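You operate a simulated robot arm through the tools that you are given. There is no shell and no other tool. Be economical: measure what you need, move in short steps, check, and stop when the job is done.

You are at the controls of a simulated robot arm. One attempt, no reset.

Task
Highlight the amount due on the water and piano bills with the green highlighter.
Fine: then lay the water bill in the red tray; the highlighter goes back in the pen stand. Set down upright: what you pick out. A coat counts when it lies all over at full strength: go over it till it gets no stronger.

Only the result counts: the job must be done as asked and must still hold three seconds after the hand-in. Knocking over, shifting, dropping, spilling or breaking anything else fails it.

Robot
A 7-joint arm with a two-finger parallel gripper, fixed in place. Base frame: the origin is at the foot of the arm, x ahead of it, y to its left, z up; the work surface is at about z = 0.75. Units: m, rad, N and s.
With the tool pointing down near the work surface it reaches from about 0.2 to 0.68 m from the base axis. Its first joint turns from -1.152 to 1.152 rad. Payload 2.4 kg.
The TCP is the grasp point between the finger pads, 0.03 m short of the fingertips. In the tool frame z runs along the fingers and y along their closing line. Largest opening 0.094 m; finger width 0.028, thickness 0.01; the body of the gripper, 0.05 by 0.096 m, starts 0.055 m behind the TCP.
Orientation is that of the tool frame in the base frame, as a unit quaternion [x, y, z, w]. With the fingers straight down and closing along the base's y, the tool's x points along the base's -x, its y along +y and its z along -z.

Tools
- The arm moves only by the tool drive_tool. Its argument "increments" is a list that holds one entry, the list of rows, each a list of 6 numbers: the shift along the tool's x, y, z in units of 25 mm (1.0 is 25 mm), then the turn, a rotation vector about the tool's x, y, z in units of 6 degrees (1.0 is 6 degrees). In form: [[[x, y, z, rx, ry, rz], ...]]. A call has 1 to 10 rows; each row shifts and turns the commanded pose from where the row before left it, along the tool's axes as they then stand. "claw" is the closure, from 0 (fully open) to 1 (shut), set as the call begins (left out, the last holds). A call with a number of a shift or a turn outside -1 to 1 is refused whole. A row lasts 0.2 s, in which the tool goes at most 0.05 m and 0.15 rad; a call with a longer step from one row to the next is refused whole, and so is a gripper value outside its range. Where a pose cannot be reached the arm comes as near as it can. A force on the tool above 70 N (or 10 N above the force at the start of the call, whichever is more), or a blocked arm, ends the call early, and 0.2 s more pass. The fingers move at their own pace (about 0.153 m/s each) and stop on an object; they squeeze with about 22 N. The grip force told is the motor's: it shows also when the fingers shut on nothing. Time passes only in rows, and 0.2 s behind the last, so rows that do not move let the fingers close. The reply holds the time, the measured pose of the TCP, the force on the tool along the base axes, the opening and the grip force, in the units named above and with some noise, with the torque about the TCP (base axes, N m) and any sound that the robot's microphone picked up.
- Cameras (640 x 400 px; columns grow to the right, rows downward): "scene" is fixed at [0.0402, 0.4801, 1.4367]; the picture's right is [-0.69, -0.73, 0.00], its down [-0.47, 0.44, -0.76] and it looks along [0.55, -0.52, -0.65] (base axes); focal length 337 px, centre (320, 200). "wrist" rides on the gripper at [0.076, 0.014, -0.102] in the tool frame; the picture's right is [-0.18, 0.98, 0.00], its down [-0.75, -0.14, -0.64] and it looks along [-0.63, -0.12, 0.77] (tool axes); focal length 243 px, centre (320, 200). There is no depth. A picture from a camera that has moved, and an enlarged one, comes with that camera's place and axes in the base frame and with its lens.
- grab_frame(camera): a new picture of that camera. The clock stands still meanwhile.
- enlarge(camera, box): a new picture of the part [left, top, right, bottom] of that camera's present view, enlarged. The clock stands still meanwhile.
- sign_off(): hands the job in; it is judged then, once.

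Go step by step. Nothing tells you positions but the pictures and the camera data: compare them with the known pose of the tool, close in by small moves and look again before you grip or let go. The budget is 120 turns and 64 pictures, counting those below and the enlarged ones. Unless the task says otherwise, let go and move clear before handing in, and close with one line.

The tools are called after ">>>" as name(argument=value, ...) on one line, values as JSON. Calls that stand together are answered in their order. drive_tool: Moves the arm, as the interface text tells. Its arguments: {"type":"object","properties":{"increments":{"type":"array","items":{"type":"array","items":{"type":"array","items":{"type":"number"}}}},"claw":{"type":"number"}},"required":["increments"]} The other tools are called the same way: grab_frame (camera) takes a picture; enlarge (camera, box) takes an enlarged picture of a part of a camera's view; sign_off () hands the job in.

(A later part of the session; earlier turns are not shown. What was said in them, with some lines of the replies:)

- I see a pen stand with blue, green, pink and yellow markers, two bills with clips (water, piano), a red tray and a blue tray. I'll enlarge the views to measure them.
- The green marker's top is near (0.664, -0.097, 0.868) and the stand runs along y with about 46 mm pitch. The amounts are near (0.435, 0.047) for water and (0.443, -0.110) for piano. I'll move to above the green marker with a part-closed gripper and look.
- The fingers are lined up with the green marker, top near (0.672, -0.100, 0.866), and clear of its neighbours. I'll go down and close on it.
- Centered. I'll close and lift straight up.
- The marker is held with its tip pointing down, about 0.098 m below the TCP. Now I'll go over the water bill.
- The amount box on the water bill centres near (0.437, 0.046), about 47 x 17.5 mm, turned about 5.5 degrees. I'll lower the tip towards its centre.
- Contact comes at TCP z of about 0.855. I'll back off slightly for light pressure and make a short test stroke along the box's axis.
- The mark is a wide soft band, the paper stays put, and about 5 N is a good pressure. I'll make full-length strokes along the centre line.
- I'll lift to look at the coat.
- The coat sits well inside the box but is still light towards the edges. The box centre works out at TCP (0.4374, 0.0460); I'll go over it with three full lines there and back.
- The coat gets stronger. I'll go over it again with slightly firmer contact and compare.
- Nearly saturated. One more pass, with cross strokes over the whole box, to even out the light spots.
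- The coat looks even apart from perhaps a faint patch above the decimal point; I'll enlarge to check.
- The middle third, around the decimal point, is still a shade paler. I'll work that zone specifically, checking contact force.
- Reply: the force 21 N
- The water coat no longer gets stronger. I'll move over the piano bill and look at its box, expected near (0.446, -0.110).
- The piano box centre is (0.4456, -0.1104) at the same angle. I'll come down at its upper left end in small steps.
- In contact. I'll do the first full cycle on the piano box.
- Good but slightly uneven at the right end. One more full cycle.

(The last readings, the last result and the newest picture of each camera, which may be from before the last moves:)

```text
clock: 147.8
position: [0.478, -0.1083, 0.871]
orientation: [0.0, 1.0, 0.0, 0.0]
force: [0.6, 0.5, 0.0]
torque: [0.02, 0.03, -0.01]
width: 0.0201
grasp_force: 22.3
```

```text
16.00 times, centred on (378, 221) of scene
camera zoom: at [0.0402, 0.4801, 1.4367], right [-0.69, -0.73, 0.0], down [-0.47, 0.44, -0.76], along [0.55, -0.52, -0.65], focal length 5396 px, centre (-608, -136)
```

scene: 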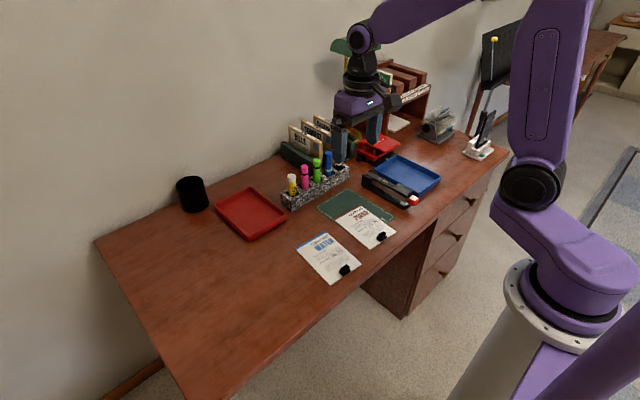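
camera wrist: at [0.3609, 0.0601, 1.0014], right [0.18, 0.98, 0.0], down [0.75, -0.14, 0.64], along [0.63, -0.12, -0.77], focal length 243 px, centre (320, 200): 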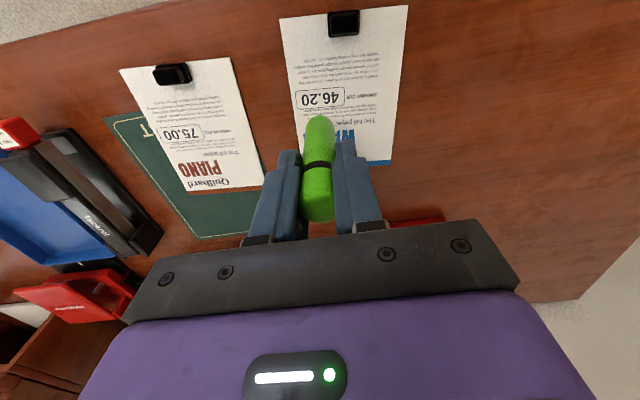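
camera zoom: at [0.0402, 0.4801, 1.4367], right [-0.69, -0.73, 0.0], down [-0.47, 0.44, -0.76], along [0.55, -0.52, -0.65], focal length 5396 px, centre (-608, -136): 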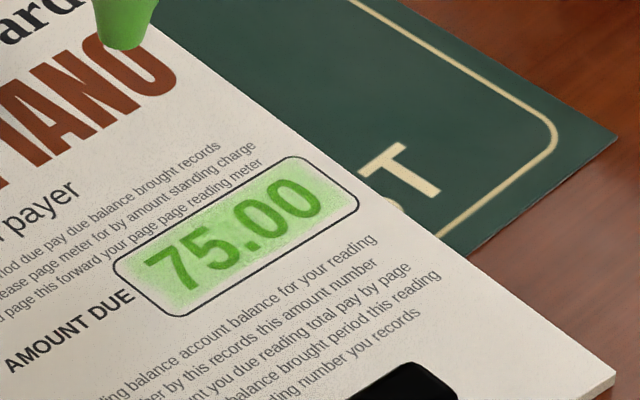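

One last cycle with cross strokes over the middle and right half, then straight lines back.

>>> drive_tool(increments=[[[0.6, 0.3, 0, 0, 0, 0], [0.5, 0, 0, 0, 0, 0], [0, 0, 0.6, 0, 0, 0], [0, 0, 0.5, 0, 0, 0], [0, 0, 0.1, 0, 0, 0], [0, 0, 0.025, 0, 0, 0], [0, 0, 0.01, 0, 0, 0]]])

>>> drive_tool(increments=[[[0.2, 0.019, 0.01, 0, 0, 0], [0.2, 0.019, 0, 0, 0, 0], [0.016, -0.16, 0, 0, 0, 0], [-0.2, -0.019, 0, 0, 0, 0], [-0.2, -0.019, 0, 0, 0, 0], [0.016, -0.16, 0.004, 0, 0, 0], [0.2, 0.019, 0, 0, 0, 0], [0.2, 0.019, 0, 0, 0, 0], [0.016, -0.16, 0, 0, 0, 0]]])

>>> drive_tool(increments=[[[-0.2, -0.019, 0.01, 0, 0, 0], [-0.2, -0.019, 0, 0, 0, 0], [0.016, -0.16, 0, 0, 0, 0], [0.2, 0.019, 0, 0, 0, 0], [0.2, 0.019, 0, 0, 0, 0], [0.016, -0.16, 0.004, 0, 0, 0], [-0.2, -0.019, 0, 0, 0, 0], [-0.2, -0.019, 0, 0, 0, 0], [0.016, -0.16, 0, 0, 0, 0]]])

>>> drive_tool(increments=[[[0.2, 0.019, 0.01, 0, 0, 0], [0.2, 0.019, 0, 0, 0, 0], [-0.018, 0.18, 0, 0, 0, 0], [-0.018, 0.18, 0, 0, 0, 0], [-0.018, 0.18, 0, 0, 0, 0], [-0.018, 0.18, 0, 0, 0, 0], [-0.018, 0.18, 0, 0, 0, 0], [-0.018, 0.18, 0, 0, 0, 0], [-0.018, 0.18, 0, 0, 0, 0]]])

>>> drive_tool(increments=[[[-0.2, -0.019, 0.01, 0, 0, 0], [0.018, -0.18, 0, 0, 0, 0], [0.018, -0.18, 0, 0, 0, 0], [0.018, -0.18, 0, 0, 0, 0], [0.018, -0.18, 0, 0, 0, 0], [0.018, -0.18, 0, 0, 0, 0], [0.018, -0.18, 0, 0, 0, 0], [0.018, -0.18, 0, 0, 0, 0]]])

>>> drive_tool(increments=[[[-0.2, -0.019, 0.01, 0, 0, 0], [-0.018, 0.18, 0, 0, 0, 0], [-0.018, 0.18, 0, 0, 0, 0], [-0.018, 0.18, 0, 0, 0, 0], [-0.018, 0.18, 0, 0, 0, 0], [-0.018, 0.18, 0, 0, 0, 0], [-0.018, 0.18, 0, 0, 0, 0], [-0.018, 0.18, 0, 0, 0, 0]]])

>>> drive_tool(increments=[[[0, 0, -0.6, 0, 0, 0], [-0.5, -0.2, -0.6, 0, 0, 0], [-0.6, -0.4, 0, 0, 0, 0], [0, 0, 0, 0, 0, 0]]])

>>> enlarge(camera="wrist", box=[262, 50, 342, 100])

```text
clock: 149.4
position: [0.4501, -0.1014, 0.8409]
orientation: [0.001, 1.0, 0.0, 0.0]
force: [-2.8, 1.1, 13.0]
torque: [0.07, 0.31, 0.02]
width: 0.0202
grasp_force: 22.7
```

```text
clock: 151.4
position: [0.4386, -0.114, 0.8395]
orientation: [0.0, 1.0, -0.001, -0.001]
force: [-0.5, -0.1, 1.3]
torque: [0.04, 0.0, 0.01]
width: 0.0199
grasp_force: 22.3
```

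```text
clock: 153.4
position: [0.4476, -0.1235, 0.8405]
orientation: [0.0, 1.0, 0.001, 0.0]
force: [-1.2, 0.6, 0.0]
torque: [0.02, -0.02, 0.02]
width: 0.02
grasp_force: 22.1
```

```text
clock: 155.4
position: [0.4418, -0.0923, 0.84]
orientation: [0.0, 1.0, 0.0, 0.001]
force: [0.5, -3.1, 10.3]
torque: [-0.28, -0.01, 0.0]
width: 0.0199
grasp_force: 22.4
```

```text
clock: 157.2
position: [0.4424, -0.1237, 0.839]
orientation: [-0.001, 1.0, 0.0, 0.0]
force: [0.2, 0.0, -0.8]
torque: [0.0, -0.02, -0.03]
width: 0.02
grasp_force: 21.9
```

```text
clock: 159.0
position: [0.4498, -0.0931, 0.8388]
orientation: [-0.001, 1.0, 0.0, 0.0]
force: [-0.6, 0.0, 0.0]
torque: [0.03, 0.02, -0.04]
width: 0.0202
grasp_force: 21.4
```

```text
clock: 160.0
position: [0.48, -0.1089, 0.8698]
orientation: [0.001, 1.0, 0.0, 0.0]
force: [0.6, 0.7, -0.5]
torque: [-0.01, 0.0, 0.0]
width: 0.0203
grasp_force: 22.0
```

```text
8.00 times, centred on (302, 75) of wrist
camera zoom: at [0.4043, -0.0939, 0.9706], right [0.18, 0.98, 0.0], down [0.75, -0.14, 0.64], along [0.63, -0.12, -0.77], focal length 1941 px, centre (464, 1200)
```

zoom: 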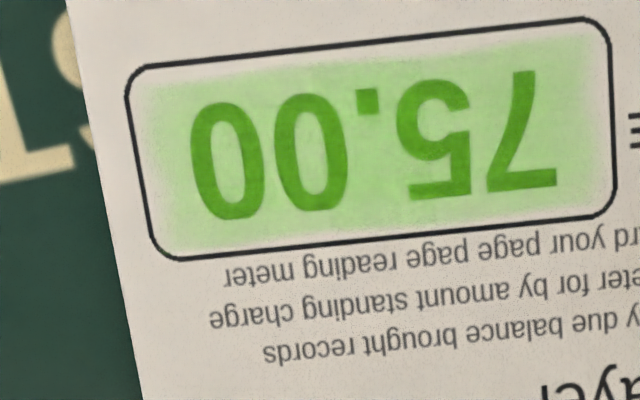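

The coat no longer changes on either bill. Now I'll take the marker back to its slot in the stand (TCP about (0.671, -0.0995)).

>>> drive_tool(increments=[[[0, 0, -0.9, 0, 0, 0], [-0.4, 0.04, -0.9, 0, 0, 0], [-0.8, 0.04, -0.9, 0, 0, 0], [-0.9, 0.05, -0.9, 0, 0, 0], [-0.9, 0.05, -0.5, 0, 0, 0], [-0.9, 0.05, 0, 0, 0, 0], [-0.9, 0.05, 0, 0, 0, 0], [-0.9, 0.05, 0, 0, 0, 0], [-0.9, 0.05, 0, 0, 0, 0], [-0.9, 0, 0, 0, 0, 0]]])

>>> drive_tool(increments=[[[-0.14, 0, 0, 0, 0, 0], [0, 0, 0, 0, 0, 0]]])

>>> enlarge(camera="wrist", box=[160, 40, 480, 240])

>>> enlarge(camera="scene", box=[260, 100, 420, 200])

```text
clock: 162.2
position: [0.6671, -0.0993, 0.9714]
orientation: [-0.002, 1.0, 0.0, 0.0]
force: [-0.1, -1.6, -0.2]
torque: [-0.04, -0.03, 0.0]
width: 0.0201
grasp_force: 22.2
```

```text
clock: 162.8
position: [0.6697, -0.0987, 0.9717]
orientation: [0.0, 1.0, -0.001, 0.0]
force: [0.9, 0.2, -0.8]
torque: [-0.01, 0.02, 0.0]
width: 0.02
grasp_force: 22.1
```

```text
2.00 times, centred on (320, 140) of wrist
camera zoom: at [0.595, -0.0844, 1.0728], right [0.18, 0.98, 0.0], down [0.75, -0.14, 0.64], along [0.63, -0.12, -0.77], focal length 485 px, centre (320, 320)
```

zoom: 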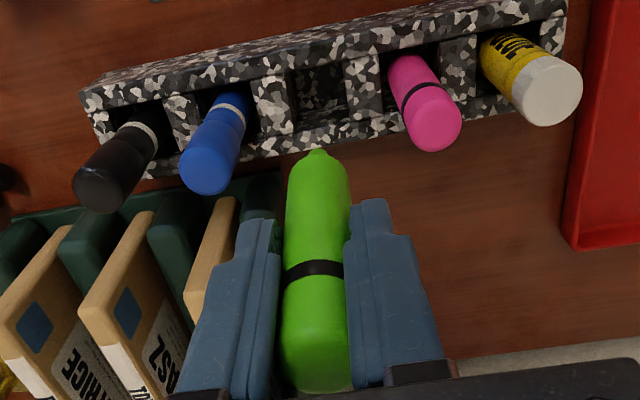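

```text
4.00 times, centred on (340, 150) of scene
camera zoom: at [0.0402, 0.4801, 1.4367], right [-0.69, -0.73, 0.0], down [-0.47, 0.44, -0.76], along [0.55, -0.52, -0.65], focal length 1349 px, centre (240, 400)
```

zoom: 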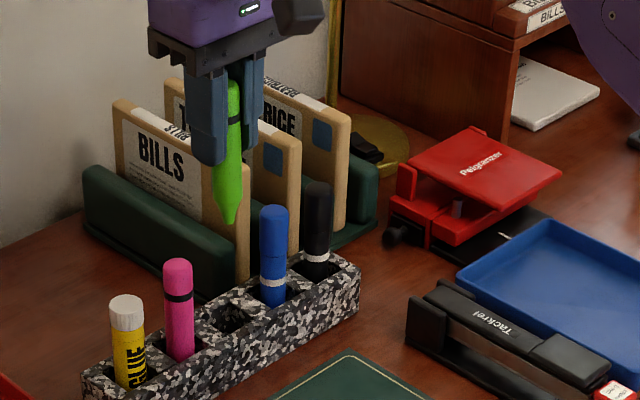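

>>> enlarge(camera="scene", box=[290, 110, 350, 160])

```text
8.00 times, centred on (320, 135) of scene
camera zoom: at [0.0402, 0.4801, 1.4367], right [-0.69, -0.73, 0.0], down [-0.47, 0.44, -0.76], along [0.55, -0.52, -0.65], focal length 2698 px, centre (320, 720)
```

zoom: 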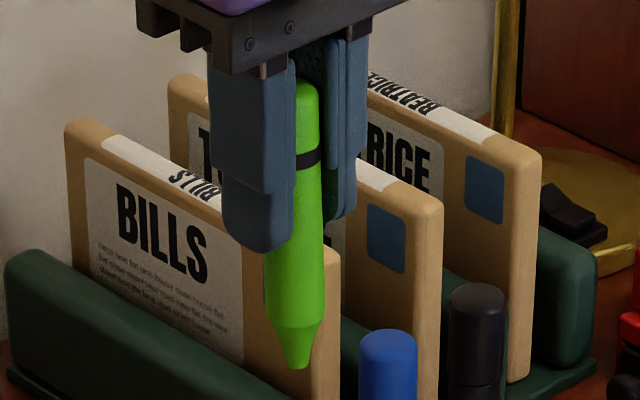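

The marker hangs straight over its slot. I'll lower it slowly, watching the forces.

>>> drive_tool(increments=[[[-0.04, -0.02, 0.6, 0, 0, 0], [0, 0, 0.8, 0, 0, 0], [0, 0, 0.8, 0, 0, 0], [0, 0, 0.6, 0, 0, 0], [0, 0, 0, 0, 0, 0]]])

>>> enlarge(camera="wrist", box=[200, 60, 440, 210])

```text
clock: 164.0
position: [0.6712, -0.1007, 0.9018]
orientation: [0.0, 1.0, 0.0, 0.0]
force: [-0.2, 0.6, -0.5]
torque: [-0.01, -0.01, -0.02]
width: 0.0202
grasp_force: 22.0
```

```text
2.67 times, centred on (320, 135) of wrist
camera zoom: at [0.5955, -0.0855, 1.0037], right [0.18, 0.98, 0.0], down [0.75, -0.14, 0.64], along [0.63, -0.12, -0.77], focal length 647 px, centre (320, 373)
```

zoom: 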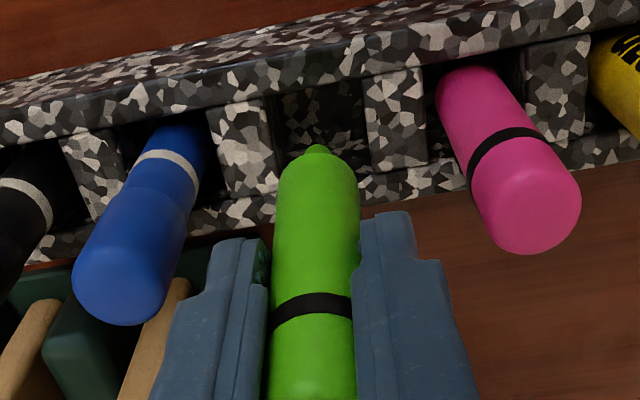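

>>> drive_tool(increments=[[[0, 0, 0.4, 0, 0, 0], [0, 0, 0.4, 0, 0, 0], [0, 0, 0.4, 0, 0, 0], [0, 0, 0.4, 0, 0, 0], [0, 0, 0, 0, 0, 0]]])

>>> drive_tool(increments=[[[0, 0, 0.2, 0, 0, 0], [0, 0, 0.2, 0, 0, 0], [0, 0, 0, 0, 0, 0]]])

>>> drive_tool(increments=[[[0, 0, 0.1, 0, 0, 0], [0, 0, 0.1, 0, 0, 0], [0, 0, 0.1, 0, 0, 0], [0, 0, 0, 0, 0, 0]]])

```text
clock: 165.2
position: [0.6699, -0.1, 0.8603]
orientation: [0.0, 1.0, -0.001, 0.001]
force: [0.3, 0.7, -1.2]
torque: [-0.01, 0.02, 0.06]
width: 0.0202
grasp_force: 22.1
```

```text
clock: 166.0
position: [0.6701, -0.0993, 0.8515]
orientation: [0.0, 1.0, 0.0, 0.0]
force: [0.3, 0.3, -0.9]
torque: [-0.01, 0.01, -0.02]
width: 0.0203
grasp_force: 22.1
```

```text
clock: 167.0
position: [0.6709, -0.1002, 0.843]
orientation: [0.001, 1.0, 0.0, 0.0]
force: [0.2, 0.3, -0.2]
torque: [-0.01, -0.02, 0.04]
width: 0.0201
grasp_force: 22.3
```

>>> drive_tool(increments=[[[0, 0, 0.08, 0, 0, 0], [0, 0, 0.08, 0, 0, 0], [0, 0, 0, 0, 0, 0]]])

>>> drive_tool(increments=[[[0, 0, 0.08, 0, 0, 0], [0, 0, 0, 0, 0, 0]]])

>>> drive_tool(increments=[[[0, 0, 0.06, 0, 0, 0], [0, 0, 0, 0, 0, 0]]])

>>> drive_tool(increments=[[[0, 0, 0.06, 0, 0, 0], [0, 0, 0, 0, 0, 0]]])

```text
clock: 167.8
position: [0.673, -0.0999, 0.8425]
orientation: [0.0, 1.0, -0.001, 0.002]
force: [-0.5, 0.4, 17.0]
torque: [0.01, -0.04, 0.01]
width: 0.0202
grasp_force: 21.9
```

```text
clock: 168.4
position: [0.6719, -0.0999, 0.8393]
orientation: [-0.001, 1.0, 0.0, 0.001]
force: [2.3, 0.6, 17.9]
torque: [0.03, -0.17, 0.01]
width: 0.0203
grasp_force: 22.3
```

```text
clock: 169.0
position: [0.6716, -0.1003, 0.8374]
orientation: [0.0, 1.0, 0.0, 0.001]
force: [0.4, 1.1, 17.6]
torque: [0.05, -0.05, -0.05]
width: 0.0204
grasp_force: 22.3
```

```text
clock: 169.6
position: [0.6706, -0.1, 0.8345]
orientation: [-0.001, 1.0, 0.0, 0.0]
force: [-0.7, 1.0, 18.0]
torque: [0.09, 0.04, 0.0]
width: 0.0204
grasp_force: 21.3
```

It sits on the slot's bottom (the pen slides in the grip at 18 N). I'll open part-way and rise.

>>> drive_tool(increments=[[[0, 0, -0.03, 0, 0, 0], [0, 0, 0, 0, 0, 0], [0, 0, 0, 0, 0, 0]]], claw=0.57)

>>> drive_tool(increments=[[[0, 0, -0.5, 0, 0, 0], [0, 0, -0.8, 0, 0, 0], [0, 0, -0.8, 0, 0, 0], [0, 0, -0.9, 0, 0, 0], [0, 0, -0.9, 0, 0, 0], [0, 0, -0.9, 0, 0, 0], [0.5, 0, -0.9, 0, 0, 0], [0.9, 0.3, 0, 0, 0, 0], [0.9, 0.6, 0, 0, 0, 0], [0.9, 0.6, 0, 0, 0, 0]]])

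>>> grab_frame(camera="scene")

```text
clock: 170.4
position: [0.6709, -0.0993, 0.8357]
orientation: [0.0, 1.0, 0.0, 0.0]
force: [0.4, -0.1, -0.8]
torque: [0.0, 0.02, -0.02]
width: 0.0407
grasp_force: 0.0
```

```text
clock: 172.6
position: [0.5887, -0.061, 0.9787]
orientation: [0.0, 1.0, 0.0, 0.001]
force: [0.2, -0.5, 0.4]
torque: [0.0, -0.03, 0.0]
width: 0.0406
grasp_force: 0.1
```

```text
8 pictures are left
```

scene: 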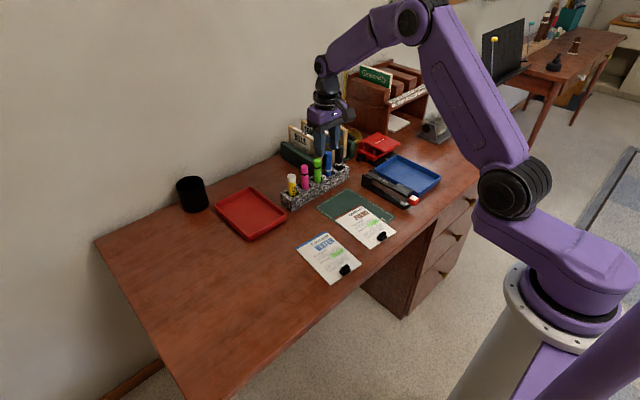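

The marker stands back in its slot. The water clip should be near (0.37, 0.08); I'll go and look at it from the wrist.

>>> drive_tool(increments=[[[0.755, 0.564, 0.315, 0, 0, 0], [0.755, 0.564, 0.315, 0, 0, 0], [0.755, 0.564, 0.315, 0, 0, 0], [0.755, 0.564, 0.315, 0, 0, 0], [0.755, 0.564, 0.315, 0, 0, 0], [0.755, 0.564, 0.315, 0, 0, 0], [0.755, 0.564, 0.315, 0, 0, 0], [0.755, 0.564, 0.315, 0, 0, 0], [0.755, 0.564, 0.315, 0, 0, 0], [0.755, 0.564, 0.315, 0, 0, 0]]])

>>> enlarge(camera="wrist", box=[220, 0, 460, 150])

```text
clock: 174.8
position: [0.4006, 0.0782, 0.9014]
orientation: [0.0, 1.0, 0.0, 0.0]
force: [-0.2, -0.4, -0.3]
torque: [-0.05, 0.0, 0.0]
width: 0.0402
grasp_force: 0.1
```

```text
2.67 times, centred on (340, 75) of wrist
camera zoom: at [0.3251, 0.093, 1.0026], right [0.18, 0.98, 0.0], down [0.75, -0.14, 0.64], along [0.63, -0.12, -0.77], focal length 647 px, centre (267, 533)
```

zoom: 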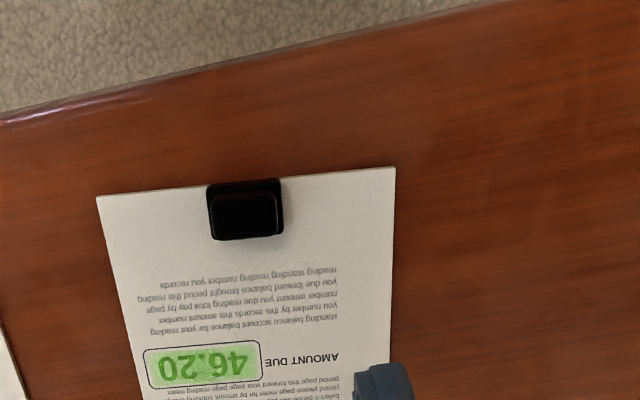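

The clip is about 26 x 15 mm at (0.380, 0.0755) with its top near z 0.77. I'll align the yaw with the bill, come down part-way and check; also a close look at the red tray.

>>> drive_tool(increments=[[[0.824, -0.11, 0, 0, 0, 0], [0, 0, 0, 0, 0, 0.9], [0, 0, 0.8, 0, 0, 0], [0, 0, 0.8, 0, 0, 0], [0, 0, 0.8, 0, 0, 0], [0, 0, 0.6, 0, 0, 0], [0, 0, 0, 0, 0, 0]]], claw=0.45)

>>> enlarge(camera="wrist", box=[200, 20, 440, 170])

>>> enlarge(camera="scene", box=[204, 176, 300, 246])

```text
clock: 176.4
position: [0.38, 0.0751, 0.8247]
orientation: [0.047, 0.999, 0.0, 0.0]
force: [0.1, -0.1, 0.3]
torque: [-0.01, 0.02, -0.02]
width: 0.0518
grasp_force: 0.0
```

```text
2.67 times, centred on (320, 95) of wrist
camera zoom: at [0.3062, 0.0971, 0.9269], right [0.28, 0.96, 0.0], down [0.74, -0.21, 0.64], along [0.62, -0.18, -0.77], focal length 647 px, centre (320, 480)
```

zoom: 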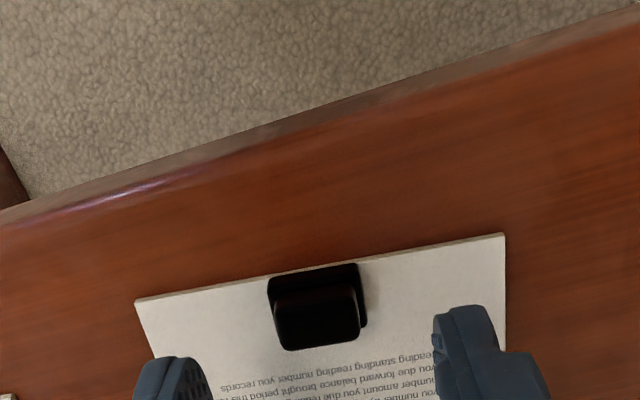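

```text
5.71 times, centred on (252, 211) of scene
camera zoom: at [0.0402, 0.4801, 1.4367], right [-0.69, -0.73, 0.0], down [-0.47, 0.44, -0.76], along [0.55, -0.52, -0.65], focal length 1927 px, centre (709, 137)
```

zoom: 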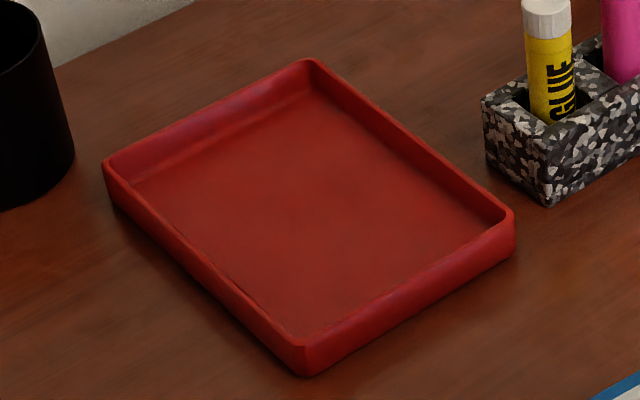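

Fingers straddle the clip centrally. The tray centre is about (0.717, 0.125) with almost no yaw. I'll go down to just above the paper and close on the clip.

>>> drive_tool(increments=[[[-0.12, 0, 0.5, 0, 0, 0], [0, 0, 0.5, 0, 0, 0], [0, 0, 0.35, 0, 0, 0], [0, 0, 0, 0, 0, 0]]])

>>> drive_tool(increments=[[[0, 0, 0, 0, 0, 0], [0, 0, 0, 0, 0, 0], [0, 0, 0, 0, 0, 0]]], claw=1)

```text
clock: 177.4
position: [0.383, 0.0765, 0.7923]
orientation: [0.047, 0.999, 0.0, 0.0]
force: [0.0, 0.1, 0.5]
torque: [-0.03, -0.01, 0.01]
width: 0.0517
grasp_force: 0.1
```

```text
clock: 178.2
position: [0.3835, 0.0757, 0.7908]
orientation: [0.047, 0.999, 0.0, 0.0]
force: [0.9, 0.2, 0.1]
torque: [-0.03, 0.07, 0.03]
width: 0.0209
grasp_force: 22.5
```

It gripped the 21 mm knob. I'll lift a little and check that the bill comes along.

>>> drive_tool(increments=[[[0, 0, -0.2, 0, 0, 0], [0, 0, -0.4, 0, 0, 0], [0, 0, -0.6, 0, 0, 0], [0, 0, -0.8, 0, 0, 0], [0, 0, 0, 0, 0, 0]]])

>>> grab_frame(camera="scene")

```text
clock: 179.4
position: [0.3826, 0.076, 0.8394]
orientation: [0.047, 0.999, 0.0, 0.0]
force: [0.5, 0.4, -0.3]
torque: [0.0, 0.02, 0.0]
width: 0.0212
grasp_force: 22.6
```

```text
4 pictures are left
```

scene: 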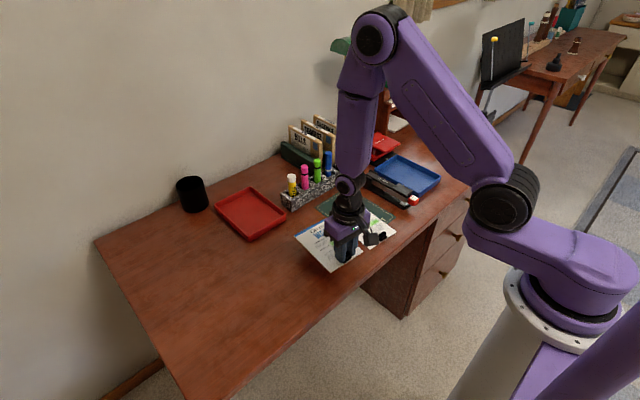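

The bill comes up with the clip. I'll raise it, square it to the tray and carry it over.

>>> drive_tool(increments=[[[0, 0, -0.8, 0, 0, -0.5], [0, 0, -0.9, 0, 0, -0.5], [0, 0, -0.9, 0, 0, 0], [0, 0, -0.9, 0, 0, 0], [0, 0, -0.9, 0, 0, 0], [-0.5, 0.2, 0, 0, 0, 0], [-0.8, 0.2, 0, 0, 0, 0], [-0.8, 0.2, 0, 0, 0, 0], [-0.8, 0.2, 0, 0, 0, 0], [-0.8, 0.2, 0, 0, 0, 0]]])

>>> drive_tool(increments=[[[-0.8, 0.15, 0, 0, 0, 0], [-0.8, 0.15, 0, 0, 0, 0], [-0.8, 0.15, 0, 0, 0, 0], [-0.8, 0.15, 0, 0, 0, 0], [-0.8, 0.15, 0, 0, 0, 0], [-0.8, 0, 0, 0, 0, 0], [-0.8, 0, 0, 0, 0, 0], [-0.8, 0, 0, 0, 0, 0], [-0.5, 0, 0, 0, 0, 0], [0, 0, 0, 0, 0, 0]]])

```text
clock: 181.6
position: [0.4768, 0.1002, 0.953]
orientation: [-0.005, 1.0, 0.0, 0.0]
force: [-0.1, 0.5, -0.3]
torque: [0.0, 0.08, 0.03]
width: 0.0211
grasp_force: 22.1
```

```text
clock: 183.8
position: [0.6475, 0.122, 0.9518]
orientation: [-0.005, 1.0, 0.0, 0.0]
force: [0.0, 0.1, -0.1]
torque: [-0.01, 0.01, 0.03]
width: 0.0209
grasp_force: 21.8
```

>>> drive_tool(increments=[[[-0.22, 0.1, 0, 0, 0, 0], [0, 0, 0.7, 0, 0, 0], [0, 0, 0.8, 0, 0, 0], [0, 0, 0.8, 0, 0, 0], [0, 0, 0.8, 0, 0, 0], [0, 0, 0.8, 0, 0, 0], [0, 0, 0.6, 0, 0, 0], [0, 0, 0, 0, 0, 0]]])

>>> enlarge(camera="scene", box=[196, 160, 308, 246])

```text
clock: 185.6
position: [0.6532, 0.1254, 0.839]
orientation: [-0.006, 1.0, 0.0, 0.001]
force: [0.3, 0.5, -0.3]
torque: [0.02, 0.01, -0.01]
width: 0.0211
grasp_force: 22.2
```

```text
4.65 times, centred on (252, 203) of scene
camera zoom: at [0.0402, 0.4801, 1.4367], right [-0.69, -0.73, 0.0], down [-0.47, 0.44, -0.76], along [0.55, -0.52, -0.65], focal length 1569 px, centre (636, 186)
```

zoom: 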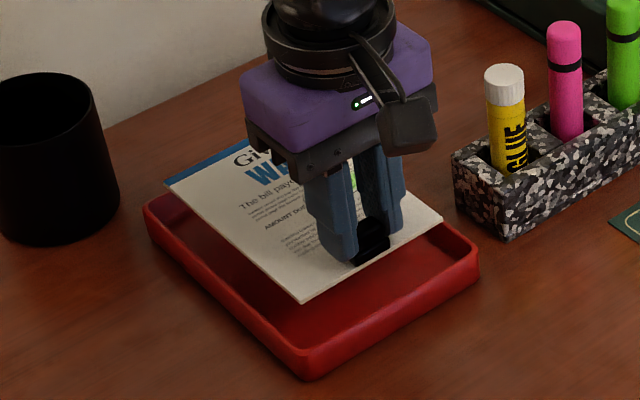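

The bill seems a few mm too near and left relative to the tray. I'll shift it +4 mm in x and -4 mm in y, lower it to just above the rim and look again.

>>> drive_tool(increments=[[[-0.16, -0.16, 0, 0, 0, 0], [0, 0, 0.5, 0, 0, 0], [0, 0, 0.4, 0, 0, 0], [0, 0, 0, 0, 0, 0]]])

>>> enlarge(camera="scene", box=[204, 176, 300, 246])

```text
clock: 186.6
position: [0.6576, 0.1204, 0.8171]
orientation: [-0.005, 1.0, 0.0, 0.001]
force: [0.5, -0.7, -1.2]
torque: [0.03, 0.03, 0.01]
width: 0.0213
grasp_force: 21.6
```

```text
5.71 times, centred on (252, 211) of scene
camera zoom: at [0.0402, 0.4801, 1.4367], right [-0.69, -0.73, 0.0], down [-0.47, 0.44, -0.76], along [0.55, -0.52, -0.65], focal length 1927 px, centre (709, 137)
```

zoom: 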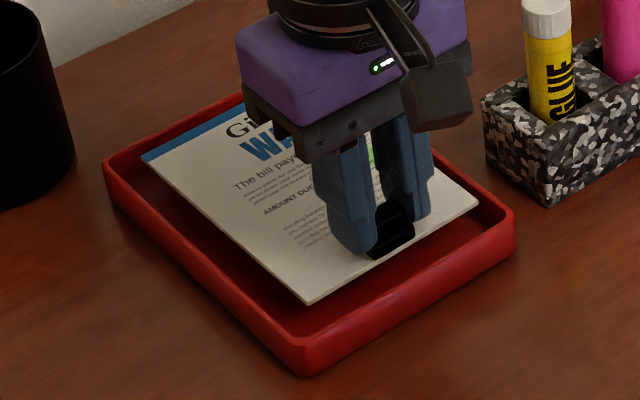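

Well centred now. I'll nudge it 2 mm more in x and lower it to the tray floor with the force in view.

>>> drive_tool(increments=[[[-0.08, 0, 0.3, 0, 0, 0], [0, 0, 0.3, 0, 0, 0], [0, 0, 0.1, 0, 0, 0], [0, 0, 0, 0, 0, 0]]])

>>> drive_tool(increments=[[[0, 0, 0.06, 0, 0, 0], [0, 0, 0, 0, 0, 0]]])

>>> drive_tool(increments=[[[0, 0, 0.05, 0, 0, 0], [0, 0, 0, 0, 0, 0]]])

```text
clock: 187.6
position: [0.6606, 0.1223, 0.7989]
orientation: [-0.006, 1.0, 0.0, 0.0]
force: [0.0, 0.4, -0.7]
torque: [-0.01, 0.04, 0.0]
width: 0.0208
grasp_force: 22.0
```

```text
clock: 188.2
position: [0.6601, 0.1219, 0.7956]
orientation: [-0.006, 1.0, -0.001, 0.001]
force: [0.5, 0.2, -0.4]
torque: [-0.03, 0.04, 0.03]
width: 0.0209
grasp_force: 22.1
```

```text
clock: 188.8
position: [0.6598, 0.1231, 0.7952]
orientation: [-0.005, 1.0, -0.001, 0.0]
force: [1.0, 0.4, 0.6]
torque: [-0.02, -0.19, 0.0]
width: 0.0211
grasp_force: 22.3
```

>>> drive_tool(increments=[[[0, 0, 0.03, 0, 0, 0], [0, 0, 0, 0, 0, 0]]])

>>> drive_tool(increments=[[[0, 0, 0.03, 0, 0, 0], [0, 0, 0, 0, 0, 0]]])

```text
clock: 189.4
position: [0.6606, 0.1214, 0.7957]
orientation: [-0.006, 1.0, 0.0, 0.001]
force: [-2.3, 1.1, 11.1]
torque: [0.03, -0.07, 0.0]
width: 0.021
grasp_force: 22.1
```

```text
clock: 190.0
position: [0.6598, 0.121, 0.795]
orientation: [-0.005, 1.0, -0.001, 0.0]
force: [-3.9, -0.4, 18.9]
torque: [0.02, 0.21, 0.01]
width: 0.021
grasp_force: 22.0
```

The bill rests on the tray floor. I'll release and rise.

>>> drive_tool(increments=[[[0, 0, -0.03, 0, 0, 0], [0, 0, 0, 0, 0, 0], [0, 0, 0, 0, 0, 0]]], claw=0.55)

>>> drive_tool(increments=[[[0, 0, -0.3, 0, 0, 0], [0, 0, -0.6, 0, 0, 0], [0, 0, -0.8, 0, 0, 0], [0, 0, -0.9, 0, 0, 0], [0, 0, -0.9, 0, 0, 0], [0, 0, -0.9, 0, 0, 0], [0, 0, -0.9, 0, 0, 0], [0.8, 0, -0.9, 0, 0, 0], [0.9, 0, 0, 0, 0, 0], [0.9, 0, 0, 0, 0, 0]]])

>>> drive_tool(increments=[[[0.9, 0, 0, 0, 0, 0], [0.9, 0, 0, 0, 0, 0], [0.9, -0.5, 0, 0, 0, 0], [0.9, -0.5, 0, 0, 0, 0], [0.9, -0.5, 0, 0, 0, 0], [0, 0, 0, 0, 0, 0]]])

>>> enlarge(camera="scene", box=[190, 130, 430, 280])

```text
clock: 190.8
position: [0.6609, 0.1224, 0.7939]
orientation: [-0.006, 1.0, 0.0, 0.001]
force: [0.2, 0.5, -0.9]
torque: [0.0, 0.02, -0.01]
width: 0.042
grasp_force: 0.1
```

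```text
clock: 193.0
position: [0.597, 0.1225, 0.9506]
orientation: [-0.006, 1.0, 0.0, 0.0]
force: [0.4, -0.2, 0.0]
torque: [0.0, 0.03, 0.03]
width: 0.0424
grasp_force: 0.0
```

```text
clock: 194.4
position: [0.4836, 0.0844, 0.9516]
orientation: [-0.005, 1.0, -0.001, 0.0]
force: [0.6, 0.7, 0.2]
torque: [-0.03, 0.0, 0.0]
width: 0.0421
grasp_force: 0.0
```

```text
2.67 times, centred on (310, 205) of scene
camera zoom: at [0.0402, 0.4801, 1.4367], right [-0.69, -0.73, 0.0], down [-0.47, 0.44, -0.76], along [0.55, -0.52, -0.65], focal length 899 px, centre (347, 187)
```

zoom: 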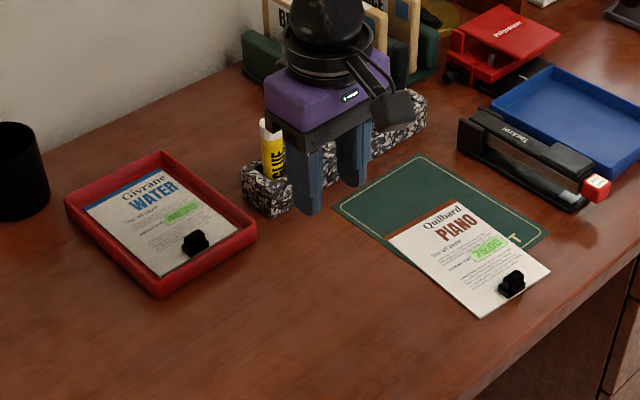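

The water bill lies flat in the red tray, both amounts are highlighted, and I earlier saw the marker standing in its slot. The gripper is empty and clear, so I'll hand in.

>>> sign_off()

```text
The job is handed in.
```

I highlighted the amounts due on the water and piano bills in green until the coat got no stronger. The water bill lies flat in the red tray, the highlighter is back upright in the pen stand, and the job is handed in.
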